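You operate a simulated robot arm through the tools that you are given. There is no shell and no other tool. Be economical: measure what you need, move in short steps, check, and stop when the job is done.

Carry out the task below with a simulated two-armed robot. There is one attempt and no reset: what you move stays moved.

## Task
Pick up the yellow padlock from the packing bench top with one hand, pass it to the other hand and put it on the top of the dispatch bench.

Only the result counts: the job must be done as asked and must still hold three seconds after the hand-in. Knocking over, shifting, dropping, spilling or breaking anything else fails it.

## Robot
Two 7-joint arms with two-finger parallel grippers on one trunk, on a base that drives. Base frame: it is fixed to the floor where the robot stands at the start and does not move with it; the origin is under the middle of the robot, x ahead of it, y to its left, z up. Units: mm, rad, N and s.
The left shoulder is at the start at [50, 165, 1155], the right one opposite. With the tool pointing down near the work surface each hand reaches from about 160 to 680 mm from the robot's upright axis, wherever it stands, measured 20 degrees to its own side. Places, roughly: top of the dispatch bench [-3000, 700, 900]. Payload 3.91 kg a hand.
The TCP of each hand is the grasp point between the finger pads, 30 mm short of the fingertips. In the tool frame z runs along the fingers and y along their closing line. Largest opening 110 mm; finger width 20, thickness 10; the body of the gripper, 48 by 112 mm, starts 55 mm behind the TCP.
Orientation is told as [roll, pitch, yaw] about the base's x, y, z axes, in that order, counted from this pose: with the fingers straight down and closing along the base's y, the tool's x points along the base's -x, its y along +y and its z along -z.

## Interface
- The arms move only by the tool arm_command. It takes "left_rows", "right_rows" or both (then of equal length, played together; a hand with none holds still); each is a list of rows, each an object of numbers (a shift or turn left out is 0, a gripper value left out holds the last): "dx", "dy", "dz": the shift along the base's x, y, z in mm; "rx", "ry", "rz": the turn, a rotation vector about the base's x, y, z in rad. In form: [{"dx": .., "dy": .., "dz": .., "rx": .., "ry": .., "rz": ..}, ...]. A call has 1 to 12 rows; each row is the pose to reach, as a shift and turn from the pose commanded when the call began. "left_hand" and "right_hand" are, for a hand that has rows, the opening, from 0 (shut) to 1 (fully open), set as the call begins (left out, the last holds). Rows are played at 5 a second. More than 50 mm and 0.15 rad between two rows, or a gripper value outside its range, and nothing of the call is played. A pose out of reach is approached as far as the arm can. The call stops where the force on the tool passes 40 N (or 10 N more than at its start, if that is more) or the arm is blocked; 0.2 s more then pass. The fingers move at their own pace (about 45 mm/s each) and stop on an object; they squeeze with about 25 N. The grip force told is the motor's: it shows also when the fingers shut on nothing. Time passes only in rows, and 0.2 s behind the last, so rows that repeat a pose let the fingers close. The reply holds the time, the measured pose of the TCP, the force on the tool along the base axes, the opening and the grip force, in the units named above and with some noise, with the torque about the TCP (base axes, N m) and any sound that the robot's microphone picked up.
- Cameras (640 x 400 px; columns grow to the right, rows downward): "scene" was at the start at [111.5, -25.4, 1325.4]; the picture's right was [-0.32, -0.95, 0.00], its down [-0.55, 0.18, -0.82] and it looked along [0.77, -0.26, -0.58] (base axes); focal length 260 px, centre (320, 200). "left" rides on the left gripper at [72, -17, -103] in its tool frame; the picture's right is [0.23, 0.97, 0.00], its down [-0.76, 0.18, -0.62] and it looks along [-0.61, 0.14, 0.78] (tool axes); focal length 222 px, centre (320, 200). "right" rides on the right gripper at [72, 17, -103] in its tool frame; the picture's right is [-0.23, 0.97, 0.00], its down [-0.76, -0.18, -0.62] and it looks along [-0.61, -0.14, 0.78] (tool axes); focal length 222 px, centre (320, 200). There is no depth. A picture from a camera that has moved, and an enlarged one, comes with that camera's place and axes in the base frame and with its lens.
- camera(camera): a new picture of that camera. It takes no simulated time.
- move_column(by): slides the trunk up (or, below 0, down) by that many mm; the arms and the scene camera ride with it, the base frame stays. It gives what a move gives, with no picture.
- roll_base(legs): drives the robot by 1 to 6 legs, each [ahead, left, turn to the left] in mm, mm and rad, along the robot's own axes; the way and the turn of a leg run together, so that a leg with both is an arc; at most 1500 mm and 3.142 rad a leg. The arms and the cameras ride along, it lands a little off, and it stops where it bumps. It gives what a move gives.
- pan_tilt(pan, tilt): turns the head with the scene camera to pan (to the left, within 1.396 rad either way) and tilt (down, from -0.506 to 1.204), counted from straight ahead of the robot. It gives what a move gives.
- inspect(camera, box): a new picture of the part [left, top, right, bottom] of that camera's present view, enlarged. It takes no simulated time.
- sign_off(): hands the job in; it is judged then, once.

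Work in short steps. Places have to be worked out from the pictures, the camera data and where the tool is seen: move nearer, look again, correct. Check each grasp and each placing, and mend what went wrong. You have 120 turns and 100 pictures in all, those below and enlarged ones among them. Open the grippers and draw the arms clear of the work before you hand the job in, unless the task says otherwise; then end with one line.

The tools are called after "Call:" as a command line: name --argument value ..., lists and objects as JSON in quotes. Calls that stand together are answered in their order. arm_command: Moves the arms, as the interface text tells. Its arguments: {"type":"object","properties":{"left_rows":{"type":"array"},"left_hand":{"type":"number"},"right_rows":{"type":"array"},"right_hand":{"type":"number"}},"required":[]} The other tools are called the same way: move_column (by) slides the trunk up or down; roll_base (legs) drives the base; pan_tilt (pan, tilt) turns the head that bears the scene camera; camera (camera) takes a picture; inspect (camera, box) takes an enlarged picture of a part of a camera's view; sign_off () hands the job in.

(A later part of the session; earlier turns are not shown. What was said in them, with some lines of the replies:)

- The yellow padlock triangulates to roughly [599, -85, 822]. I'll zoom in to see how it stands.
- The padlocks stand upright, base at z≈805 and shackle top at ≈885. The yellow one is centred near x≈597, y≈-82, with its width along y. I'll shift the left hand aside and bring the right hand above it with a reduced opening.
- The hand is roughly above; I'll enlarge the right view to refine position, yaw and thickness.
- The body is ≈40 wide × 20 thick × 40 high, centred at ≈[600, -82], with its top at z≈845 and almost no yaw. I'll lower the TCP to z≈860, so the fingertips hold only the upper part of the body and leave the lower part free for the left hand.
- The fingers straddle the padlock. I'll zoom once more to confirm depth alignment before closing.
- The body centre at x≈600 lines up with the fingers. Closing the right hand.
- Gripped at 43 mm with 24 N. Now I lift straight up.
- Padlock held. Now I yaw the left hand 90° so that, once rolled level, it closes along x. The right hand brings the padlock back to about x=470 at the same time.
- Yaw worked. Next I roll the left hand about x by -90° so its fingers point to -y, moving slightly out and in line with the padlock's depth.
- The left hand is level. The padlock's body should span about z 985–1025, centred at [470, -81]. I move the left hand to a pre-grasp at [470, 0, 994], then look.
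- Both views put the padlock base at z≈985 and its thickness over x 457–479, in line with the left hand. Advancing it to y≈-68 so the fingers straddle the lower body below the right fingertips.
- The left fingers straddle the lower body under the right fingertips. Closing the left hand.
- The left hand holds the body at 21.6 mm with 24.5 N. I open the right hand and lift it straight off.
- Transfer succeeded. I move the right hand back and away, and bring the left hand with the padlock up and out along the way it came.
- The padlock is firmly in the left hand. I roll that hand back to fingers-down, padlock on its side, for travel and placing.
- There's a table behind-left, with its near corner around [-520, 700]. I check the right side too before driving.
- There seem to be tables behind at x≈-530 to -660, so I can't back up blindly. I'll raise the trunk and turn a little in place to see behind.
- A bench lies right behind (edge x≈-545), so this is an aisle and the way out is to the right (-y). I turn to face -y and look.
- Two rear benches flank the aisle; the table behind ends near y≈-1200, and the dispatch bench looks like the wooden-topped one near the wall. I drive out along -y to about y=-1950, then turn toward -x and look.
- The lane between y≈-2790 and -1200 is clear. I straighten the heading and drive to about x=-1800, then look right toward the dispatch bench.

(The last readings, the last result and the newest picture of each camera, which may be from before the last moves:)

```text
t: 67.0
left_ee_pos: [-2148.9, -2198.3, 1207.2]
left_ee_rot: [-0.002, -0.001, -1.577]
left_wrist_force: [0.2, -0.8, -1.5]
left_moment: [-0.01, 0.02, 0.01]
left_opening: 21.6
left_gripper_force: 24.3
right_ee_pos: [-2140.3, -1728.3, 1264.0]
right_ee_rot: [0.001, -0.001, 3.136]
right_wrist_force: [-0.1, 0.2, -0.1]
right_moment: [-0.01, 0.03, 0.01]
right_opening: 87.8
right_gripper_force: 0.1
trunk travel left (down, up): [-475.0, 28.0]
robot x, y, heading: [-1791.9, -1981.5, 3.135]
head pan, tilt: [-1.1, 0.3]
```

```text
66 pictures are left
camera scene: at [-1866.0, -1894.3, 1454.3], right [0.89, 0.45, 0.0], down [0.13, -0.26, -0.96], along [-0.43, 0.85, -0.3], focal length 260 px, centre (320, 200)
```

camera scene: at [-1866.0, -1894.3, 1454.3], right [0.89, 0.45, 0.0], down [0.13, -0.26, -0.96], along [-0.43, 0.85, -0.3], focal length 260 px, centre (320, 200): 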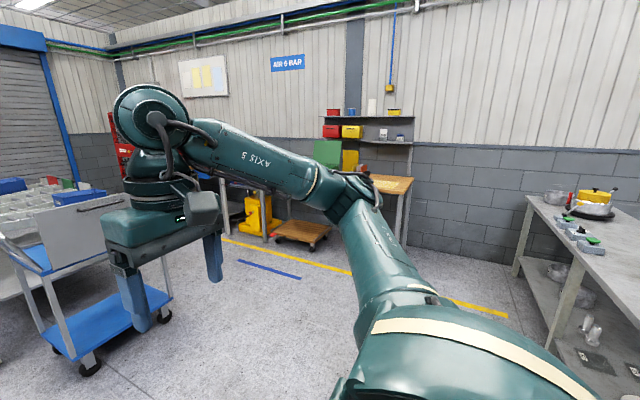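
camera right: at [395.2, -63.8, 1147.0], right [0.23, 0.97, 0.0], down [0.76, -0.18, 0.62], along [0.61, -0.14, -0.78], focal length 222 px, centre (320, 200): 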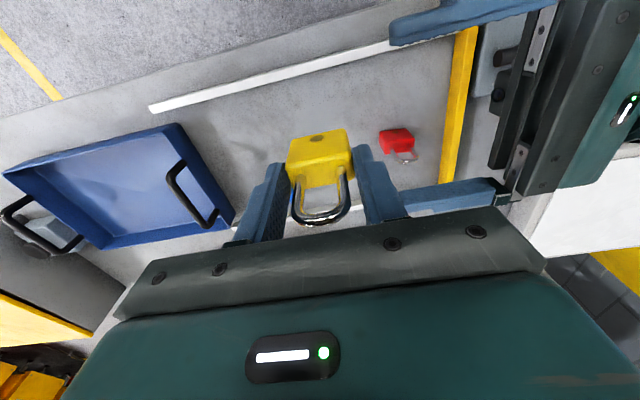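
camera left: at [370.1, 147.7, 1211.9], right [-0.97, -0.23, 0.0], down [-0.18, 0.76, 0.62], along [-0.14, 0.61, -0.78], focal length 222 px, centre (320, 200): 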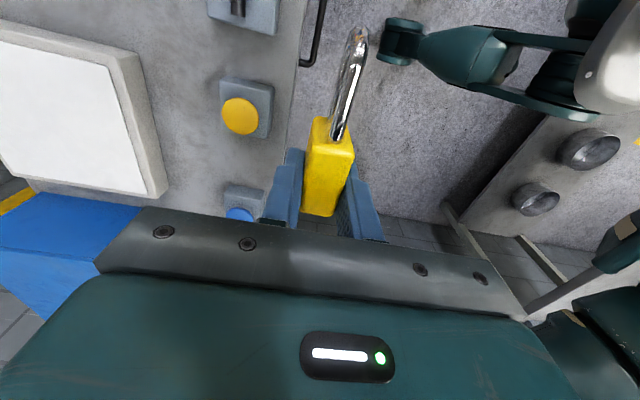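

The wooden dispatch bench spans roughly x −2170…−3780, with its front edge at y≈250–400. The cart is beyond x −3650. I turn to face it (+y) and drive to about [-2650, -580].

Call:
roll_base --legs '[[0, 0, -1.566], [700, 430, 0], [700, 430, 0]]'

Call:
pan_tilt --pan 0.0 --tilt 0.4

Call:
camera --camera "scene"

```text
t: 79.3
left_ee_pos: [-2786.7, -168.1, 1207.9]
left_ee_rot: [0.0, 0.0, 3.075]
left_wrist_force: [0.3, -0.4, -0.5]
left_moment: [-0.01, 0.05, 0.0]
left_opening: 21.6
left_gripper_force: 25.0
right_ee_pos: [-2318.4, -204.2, 1263.4]
right_ee_rot: [0.001, 0.001, 1.503]
right_wrist_force: [-0.1, 0.6, -0.3]
right_moment: [-0.01, -0.03, 0.0]
right_opening: 88.0
right_gripper_force: 0.0
trunk travel left (down, up): [-475.0, 28.0]
robot x, y, heading: [-2589.9, -536.9, 1.508]
head pan, tilt: [-1.1, 0.3]
```

```text
t: 80.7
left_ee_pos: [-2786.5, -167.5, 1207.7]
left_ee_rot: [0.0, -0.001, 3.075]
left_wrist_force: [0.8, -0.5, -1.0]
left_moment: [0.0, 0.02, -0.01]
left_opening: 21.6
left_gripper_force: 24.7
right_ee_pos: [-2317.1, -205.0, 1263.1]
right_ee_rot: [0.001, 0.0, 1.502]
right_wrist_force: [0.7, 0.4, -0.7]
right_moment: [0.0, 0.0, 0.01]
right_opening: 87.9
right_gripper_force: 0.1
trunk travel left (down, up): [-475.0, 28.0]
robot x, y, heading: [-2591.3, -539.1, 1.507]
head pan, tilt: [0.0, 0.4]
```

```text
65 pictures are left
camera scene: at [-2583.5, -411.6, 1445.0], right [1.0, -0.07, 0.0], down [-0.03, -0.39, -0.92], along [0.06, 0.92, -0.39], focal length 260 px, centre (320, 200)
```

scene: 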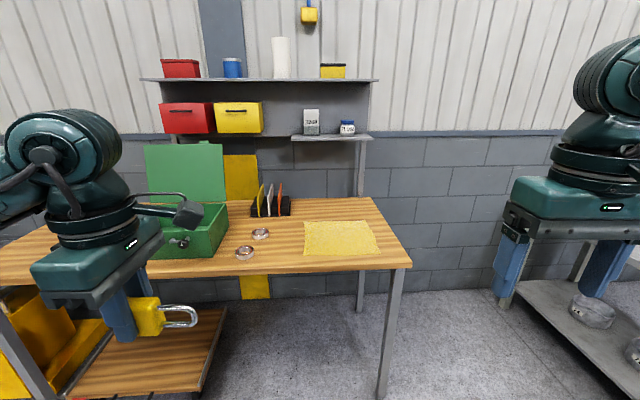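

There's bare bench surface between the rings and the yellow mat, around [-2676, 361]. I correct the heading and drive up so the bench edge is about 400 mm ahead.

Call:
roll_base --legs '[[0, 0, 0.063], [200, -20, 0], [190, -20, 0]]'

Call:
pan_tilt --pan 0.1 --tilt 0.75

Call:
camera --camera "scene"

Call:
camera --camera "left"

```text
t: 83.8
left_ee_pos: [-2768.4, 203.6, 1207.8]
left_ee_rot: [0.0, 0.0, 3.137]
left_wrist_force: [-0.3, 0.4, -0.9]
left_moment: [0.0, -0.03, 0.0]
left_opening: 21.7
left_gripper_force: 25.0
right_ee_pos: [-2297.1, 197.7, 1262.8]
right_ee_rot: [-0.001, -0.001, 1.568]
right_wrist_force: [0.6, 0.1, 0.0]
right_moment: [-0.01, 0.0, 0.01]
right_opening: 87.7
right_gripper_force: 0.0
trunk travel left (down, up): [-475.0, 28.0]
robot x, y, heading: [-2548.5, -152.6, 1.566]
head pan, tilt: [0.0, 0.4]
```

```text
t: 84.7
left_ee_pos: [-2767.3, 203.6, 1207.4]
left_ee_rot: [0.0, -0.001, 3.138]
left_wrist_force: [-0.2, 0.2, -1.2]
left_moment: [-0.02, 0.0, 0.0]
left_opening: 21.6
left_gripper_force: 25.0
right_ee_pos: [-2297.2, 197.7, 1263.6]
right_ee_rot: [0.001, 0.001, 1.567]
right_wrist_force: [0.0, -0.5, -0.3]
right_moment: [-0.01, -0.02, 0.02]
right_opening: 87.9
right_gripper_force: 0.0
trunk travel left (down, up): [-475.0, 28.0]
robot x, y, heading: [-2549.1, -150.9, 1.568]
head pan, tilt: [0.099, 0.75]
```

```text
64 pictures are left
camera scene: at [-2558.0, -36.6, 1414.0], right [1.0, 0.1, 0.0], down [0.07, -0.68, -0.73], along [-0.07, 0.73, -0.68], focal length 260 px, centre (320, 200)
```

scene: 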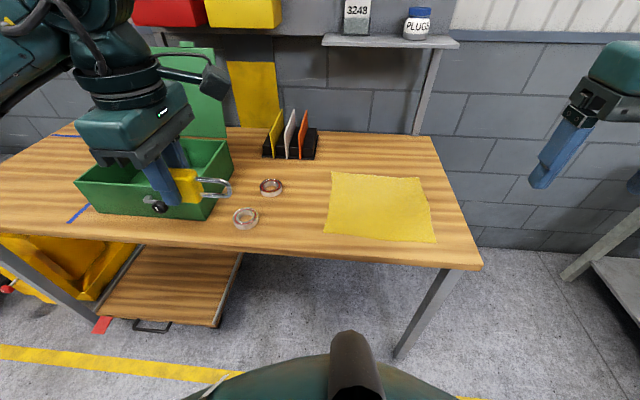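

```text
63 pictures are left
camera left: at [-2696.0, 219.3, 1311.9], right [0.22, -0.97, 0.0], down [-0.76, -0.18, 0.62], along [-0.61, -0.14, -0.78], focal length 222 px, centre (320, 200)
```

left: 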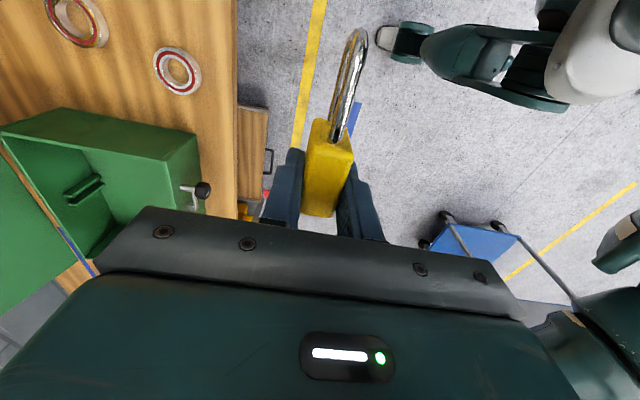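

The clear gap centres on about x −2682, y 430 on the bench (z≈885–900), between the front ring and the mat. I move the padlock above it.

Call:
arm_command --left_rows '[{"dx": 15, "dy": 30, "dz": -10}, {"dx": 30, "dy": 65, "dz": -25}, {"dx": 45, "dy": 100, "dz": -50}, {"dx": 55, "dy": 135, "dz": -80}, {"dx": 55, "dy": 170, "dz": -110}, {"dx": 55, "dy": 200, "dz": -140}, {"dx": 55, "dy": 210, "dz": -165}, {"dx": 55, "dy": 210, "dz": -165}]'

Call:
camera --camera "scene"

Call:
camera --camera "left"

```text
t: 86.5
left_ee_pos: [-2713.7, 414.0, 1043.6]
left_ee_rot: [0.0, 0.0, 3.138]
left_wrist_force: [0.2, 0.0, -1.0]
left_moment: [0.01, 0.03, 0.01]
left_opening: 21.5
left_gripper_force: 25.3
right_ee_pos: [-2297.6, 197.1, 1262.6]
right_ee_rot: [0.0, 0.0, 1.566]
right_wrist_force: [0.7, 0.0, 0.1]
right_moment: [0.0, -0.02, -0.02]
right_opening: 88.2
right_gripper_force: 0.0
trunk travel left (down, up): [-475.0, 28.0]
robot x, y, heading: [-2553.1, -151.4, 1.566]
head pan, tilt: [0.099, 0.75]
```

```text
62 pictures are left
camera scene: at [-2557.9, -36.7, 1413.9], right [1.0, 0.1, 0.0], down [0.07, -0.68, -0.73], along [-0.07, 0.73, -0.68], focal length 260 px, centre (320, 200)
```

scene: 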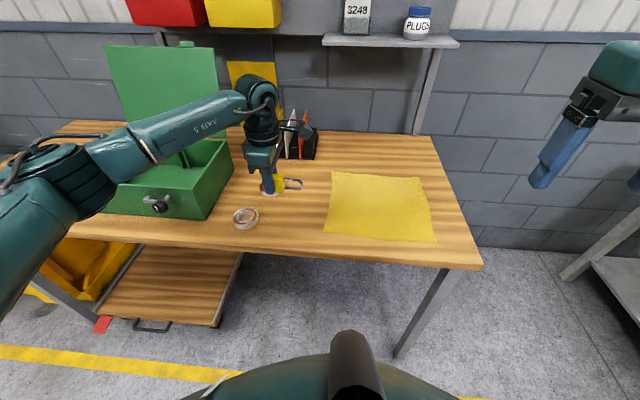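

```text
61 pictures are left
camera left: at [-2641.4, 430.8, 1147.3], right [0.22, -0.97, 0.0], down [-0.76, -0.18, 0.62], along [-0.61, -0.14, -0.78], focal length 222 px, centre (320, 200)
```

left: 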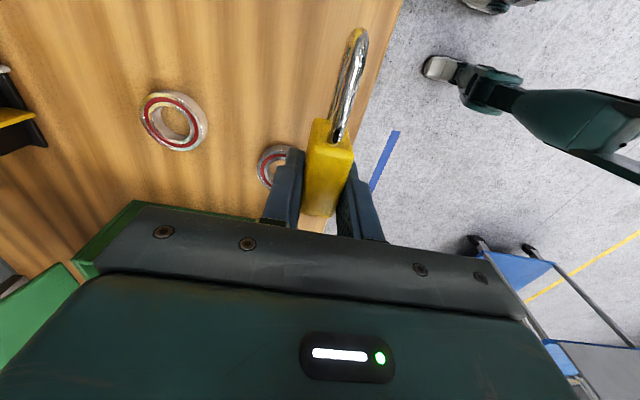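

The bench edge is at about y≈355 and its top perhaps z≈860–890. I go a bit further in and descend to TCP z≈935, then look.

Call:
arm_command --left_rows '[{"dx": 5, "dy": 15, "dz": -20}, {"dx": 10, "dy": 30, "dz": -50}, {"dx": 10, "dy": 30, "dz": -80}, {"dx": 10, "dy": 30, "dz": -105}, {"dx": 10, "dy": 30, "dz": -108}]'

Call:
inspect --camera "scene" --box '[220, 140, 348, 220]'

Call:
camera --camera "left"

```text
t: 87.7
left_ee_pos: [-2704.1, 444.1, 936.3]
left_ee_rot: [0.001, 0.0, 3.139]
left_wrist_force: [-0.4, -0.3, -1.1]
left_moment: [-0.02, 0.0, -0.04]
left_opening: 21.6
left_gripper_force: 25.6
right_ee_pos: [-2296.6, 197.4, 1264.0]
right_ee_rot: [0.001, 0.001, 1.567]
right_wrist_force: [-0.4, -0.4, -0.1]
right_moment: [0.02, 0.02, -0.02]
right_opening: 88.1
right_gripper_force: 0.1
trunk travel left (down, up): [-475.0, 28.0]
robot x, y, heading: [-2549.9, -149.5, 1.57]
head pan, tilt: [0.099, 0.75]
```

```text
5.00 times, centred on (284, 180) of scene
camera zoom: at [-2558.0, -36.7, 1413.9], right [1.0, 0.1, 0.0], down [0.07, -0.68, -0.73], along [-0.07, 0.73, -0.68], focal length 1298 px, centre (500, 300)
```

zoom: 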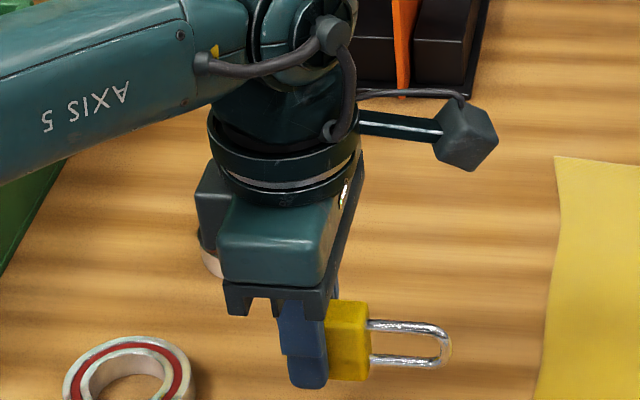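

```text
59 pictures are left
camera left: at [-2631.2, 460.2, 1039.2], right [0.22, -0.97, 0.0], down [-0.76, -0.18, 0.62], along [-0.61, -0.14, -0.78], focal length 222 px, centre (320, 200)
```

left: 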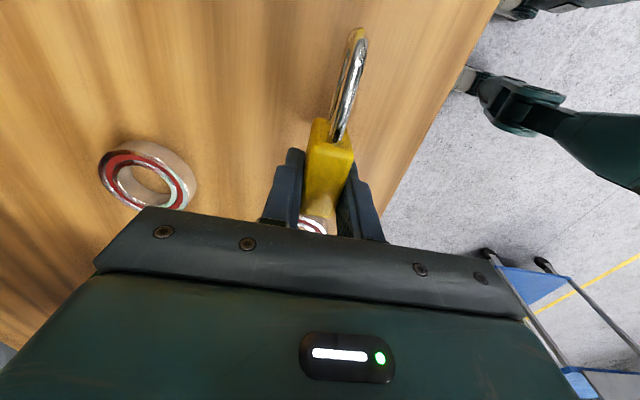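

Clear of both rings and the mat. I descend in small steps, watching for contact.

Call:
arm_command --left_rows '[{"dz": -8}, {"dz": -16}, {"dz": -22}, {"dz": -27}, {"dz": -30}, {"dz": -30}]'

Call:
inspect --camera "scene" --box '[220, 150, 348, 230]'

```text
t: 89.1
left_ee_pos: [-2704.2, 443.4, 905.3]
left_ee_rot: [-0.001, -0.001, 3.138]
left_wrist_force: [-0.6, 1.0, -0.1]
left_moment: [0.01, -0.01, 0.04]
left_opening: 21.4
left_gripper_force: 25.1
right_ee_pos: [-2297.0, 196.8, 1262.8]
right_ee_rot: [0.0, 0.001, 1.567]
right_wrist_force: [0.5, -0.7, -0.3]
right_moment: [0.05, 0.01, -0.02]
right_opening: 87.9
right_gripper_force: 0.2
trunk travel left (down, up): [-475.0, 28.0]
robot x, y, heading: [-2548.4, -149.6, 1.564]
head pan, tilt: [0.099, 0.75]
```

```text
5.00 times, centred on (284, 190) of scene
camera zoom: at [-2558.0, -36.5, 1413.9], right [1.0, 0.1, 0.0], down [0.07, -0.68, -0.73], along [-0.07, 0.73, -0.68], focal length 1298 px, centre (500, 250)
```

zoom: 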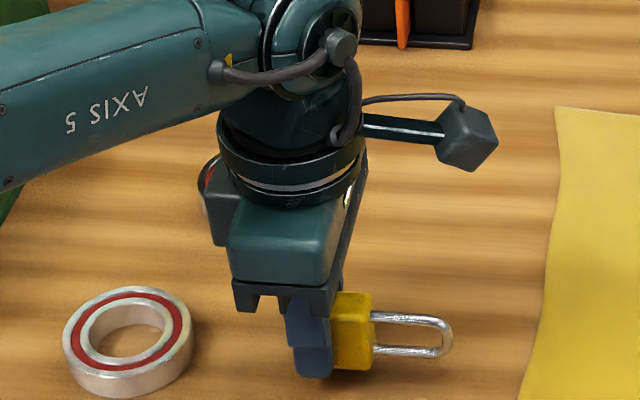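

The contact shadow is close beneath the lock. I continue down at 2 mm per row.

Call:
arm_command --left_rows '[{"dz": -2}, {"dz": -4}, {"dz": -6}]'

```text
t: 89.9
left_ee_pos: [-2703.6, 441.5, 899.3]
left_ee_rot: [0.002, -0.001, 3.139]
left_wrist_force: [-0.7, -0.7, -1.0]
left_moment: [0.0, 0.0, 0.0]
left_opening: 21.6
left_gripper_force: 25.5
right_ee_pos: [-2297.7, 198.0, 1263.3]
right_ee_rot: [0.002, -0.001, 1.567]
right_wrist_force: [-0.7, 0.1, 0.6]
right_moment: [0.02, -0.02, 0.05]
right_opening: 88.1
right_gripper_force: 0.0
trunk travel left (down, up): [-475.0, 28.0]
robot x, y, heading: [-2546.7, -149.5, 1.566]
head pan, tilt: [0.099, 0.75]
```

No contact yet; continuing.

Call:
arm_command --left_rows '[{"dz": -2}, {"dz": -4}, {"dz": -6}]'

Call:
inspect --camera "scene" --box '[252, 190, 332, 240]'

```text
t: 90.7
left_ee_pos: [-2703.8, 443.9, 894.6]
left_ee_rot: [-0.001, 0.0, 3.139]
left_wrist_force: [-1.5, -0.9, 4.5]
left_moment: [-0.08, -0.02, -0.05]
left_opening: 21.8
left_gripper_force: 25.0
right_ee_pos: [-2297.2, 196.7, 1263.4]
right_ee_rot: [0.001, -0.001, 1.565]
right_wrist_force: [-0.5, 0.2, -0.8]
right_moment: [0.0, 0.03, 0.01]
right_opening: 88.0
right_gripper_force: 0.1
trunk travel left (down, up): [-475.0, 28.0]
robot x, y, heading: [-2550.9, -149.3, 1.568]
head pan, tilt: [0.099, 0.75]
```

```text
8.00 times, centred on (292, 215) of scene
camera zoom: at [-2557.9, -37.1, 1414.1], right [1.0, 0.1, 0.0], down [0.07, -0.68, -0.73], along [-0.07, 0.73, -0.68], focal length 2077 px, centre (544, 80)
```

zoom: 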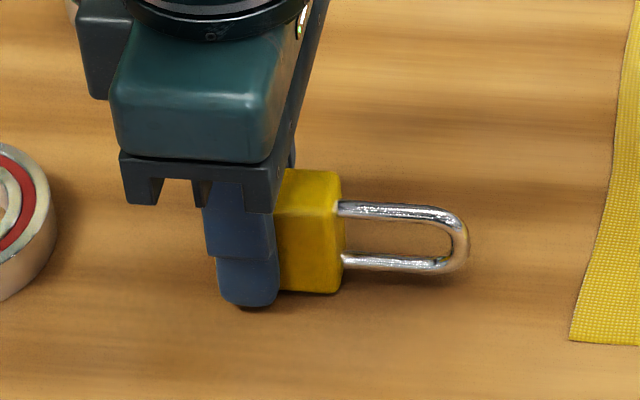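

Contact felt (≈5 N upward); the padlock rests on its side on bare wood. I open partly and then rise straight up.

Call:
arm_command --left_rows '[{"dz": 0}, {"dz": 0}, {"dz": 0}, {"dz": 0}, {"dz": 0}]' --left_hand 0.5

Call:
inspect --camera "scene" --box '[252, 190, 332, 240]'

```text
t: 91.9
left_ee_pos: [-2702.9, 443.9, 893.9]
left_ee_rot: [0.001, 0.0, 3.139]
left_wrist_force: [0.1, -0.1, 0.2]
left_moment: [-0.02, 0.05, 0.0]
left_opening: 54.9
left_gripper_force: 0.0
right_ee_pos: [-2296.9, 197.5, 1263.4]
right_ee_rot: [0.001, 0.0, 1.567]
right_wrist_force: [-0.1, -0.1, 0.2]
right_moment: [0.01, -0.01, -0.01]
right_opening: 88.1
right_gripper_force: 0.0
trunk travel left (down, up): [-475.0, 28.0]
robot x, y, heading: [-2549.1, -151.5, 1.569]
head pan, tilt: [0.099, 0.75]
```

```text
8.00 times, centred on (292, 215) of scene
camera zoom: at [-2558.0, -36.7, 1413.9], right [1.0, 0.1, 0.0], down [0.07, -0.68, -0.73], along [-0.07, 0.73, -0.68], focal length 2077 px, centre (544, 80)
```

zoom: 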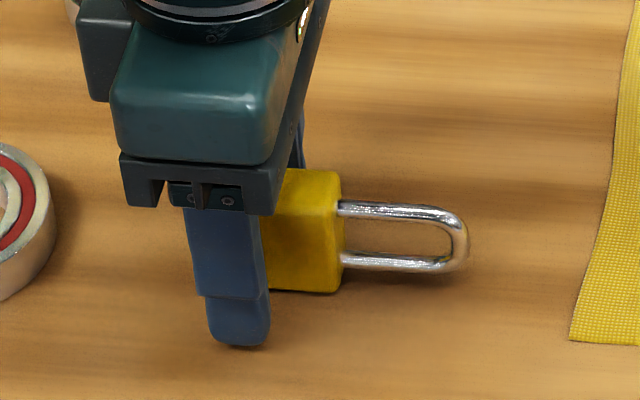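

The fingers have released and the padlock stayed put. I raise the hand clear and draw it back.

Call:
arm_command --left_rows '[{"dz": 25}, {"dz": 60}, {"dz": 100}, {"dz": 145}, {"dz": 190}, {"dz": 220, "dy": -35}, {"dz": 250, "dy": -75}, {"dz": 270, "dy": -120}, {"dz": 280, "dy": -165}, {"dz": 290, "dy": -210}, {"dz": 290, "dy": -240}]'

Call:
camera --camera "scene"

Call:
inspect --camera "scene" --box '[220, 150, 348, 230]'

```text
t: 94.3
left_ee_pos: [-2705.1, 202.3, 1182.0]
left_ee_rot: [0.0, -0.001, 3.14]
left_wrist_force: [0.0, -0.2, -0.5]
left_moment: [0.01, -0.01, 0.0]
left_opening: 55.1
left_gripper_force: 0.1
right_ee_pos: [-2297.1, 197.5, 1264.5]
right_ee_rot: [0.0, -0.001, 1.567]
right_wrist_force: [0.2, -0.2, 0.6]
right_moment: [-0.02, -0.02, 0.01]
right_opening: 87.8
right_gripper_force: 0.0
trunk travel left (down, up): [-475.0, 28.0]
robot x, y, heading: [-2547.1, -152.5, 1.571]
head pan, tilt: [0.099, 0.75]
```

```text
55 pictures are left
camera scene: at [-2558.0, -36.9, 1413.9], right [1.0, 0.1, 0.0], down [0.07, -0.68, -0.73], along [-0.07, 0.73, -0.68], focal length 260 px, centre (320, 200)
```

scene: 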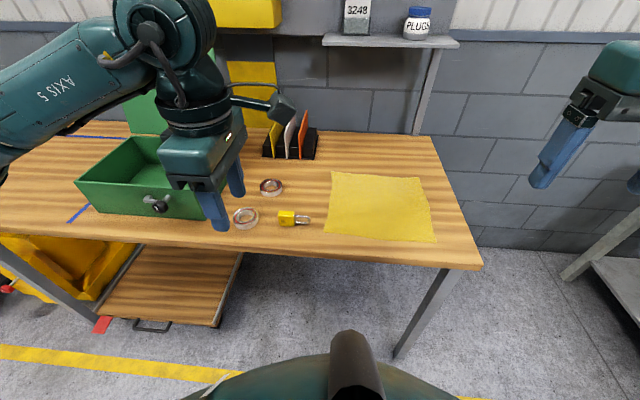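

```text
5.00 times, centred on (284, 190) of scene
camera zoom: at [-2558.0, -36.9, 1413.9], right [1.0, 0.1, 0.0], down [0.07, -0.68, -0.73], along [-0.07, 0.73, -0.68], focal length 1298 px, centre (500, 250)
```

zoom: 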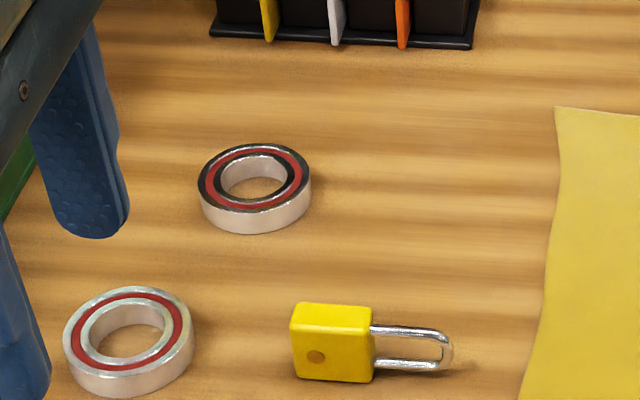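

The padlock lies stable on the dispatch bench, nothing else was disturbed, and both hands are open and clear. Handing in.

Call:
sign_off

```text
The job is handed in.
```

The yellow padlock was picked up with the right hand, passed to the left, and now lies on its side on the dispatch bench top; I saw nothing else moved, and both hands are open and clear.
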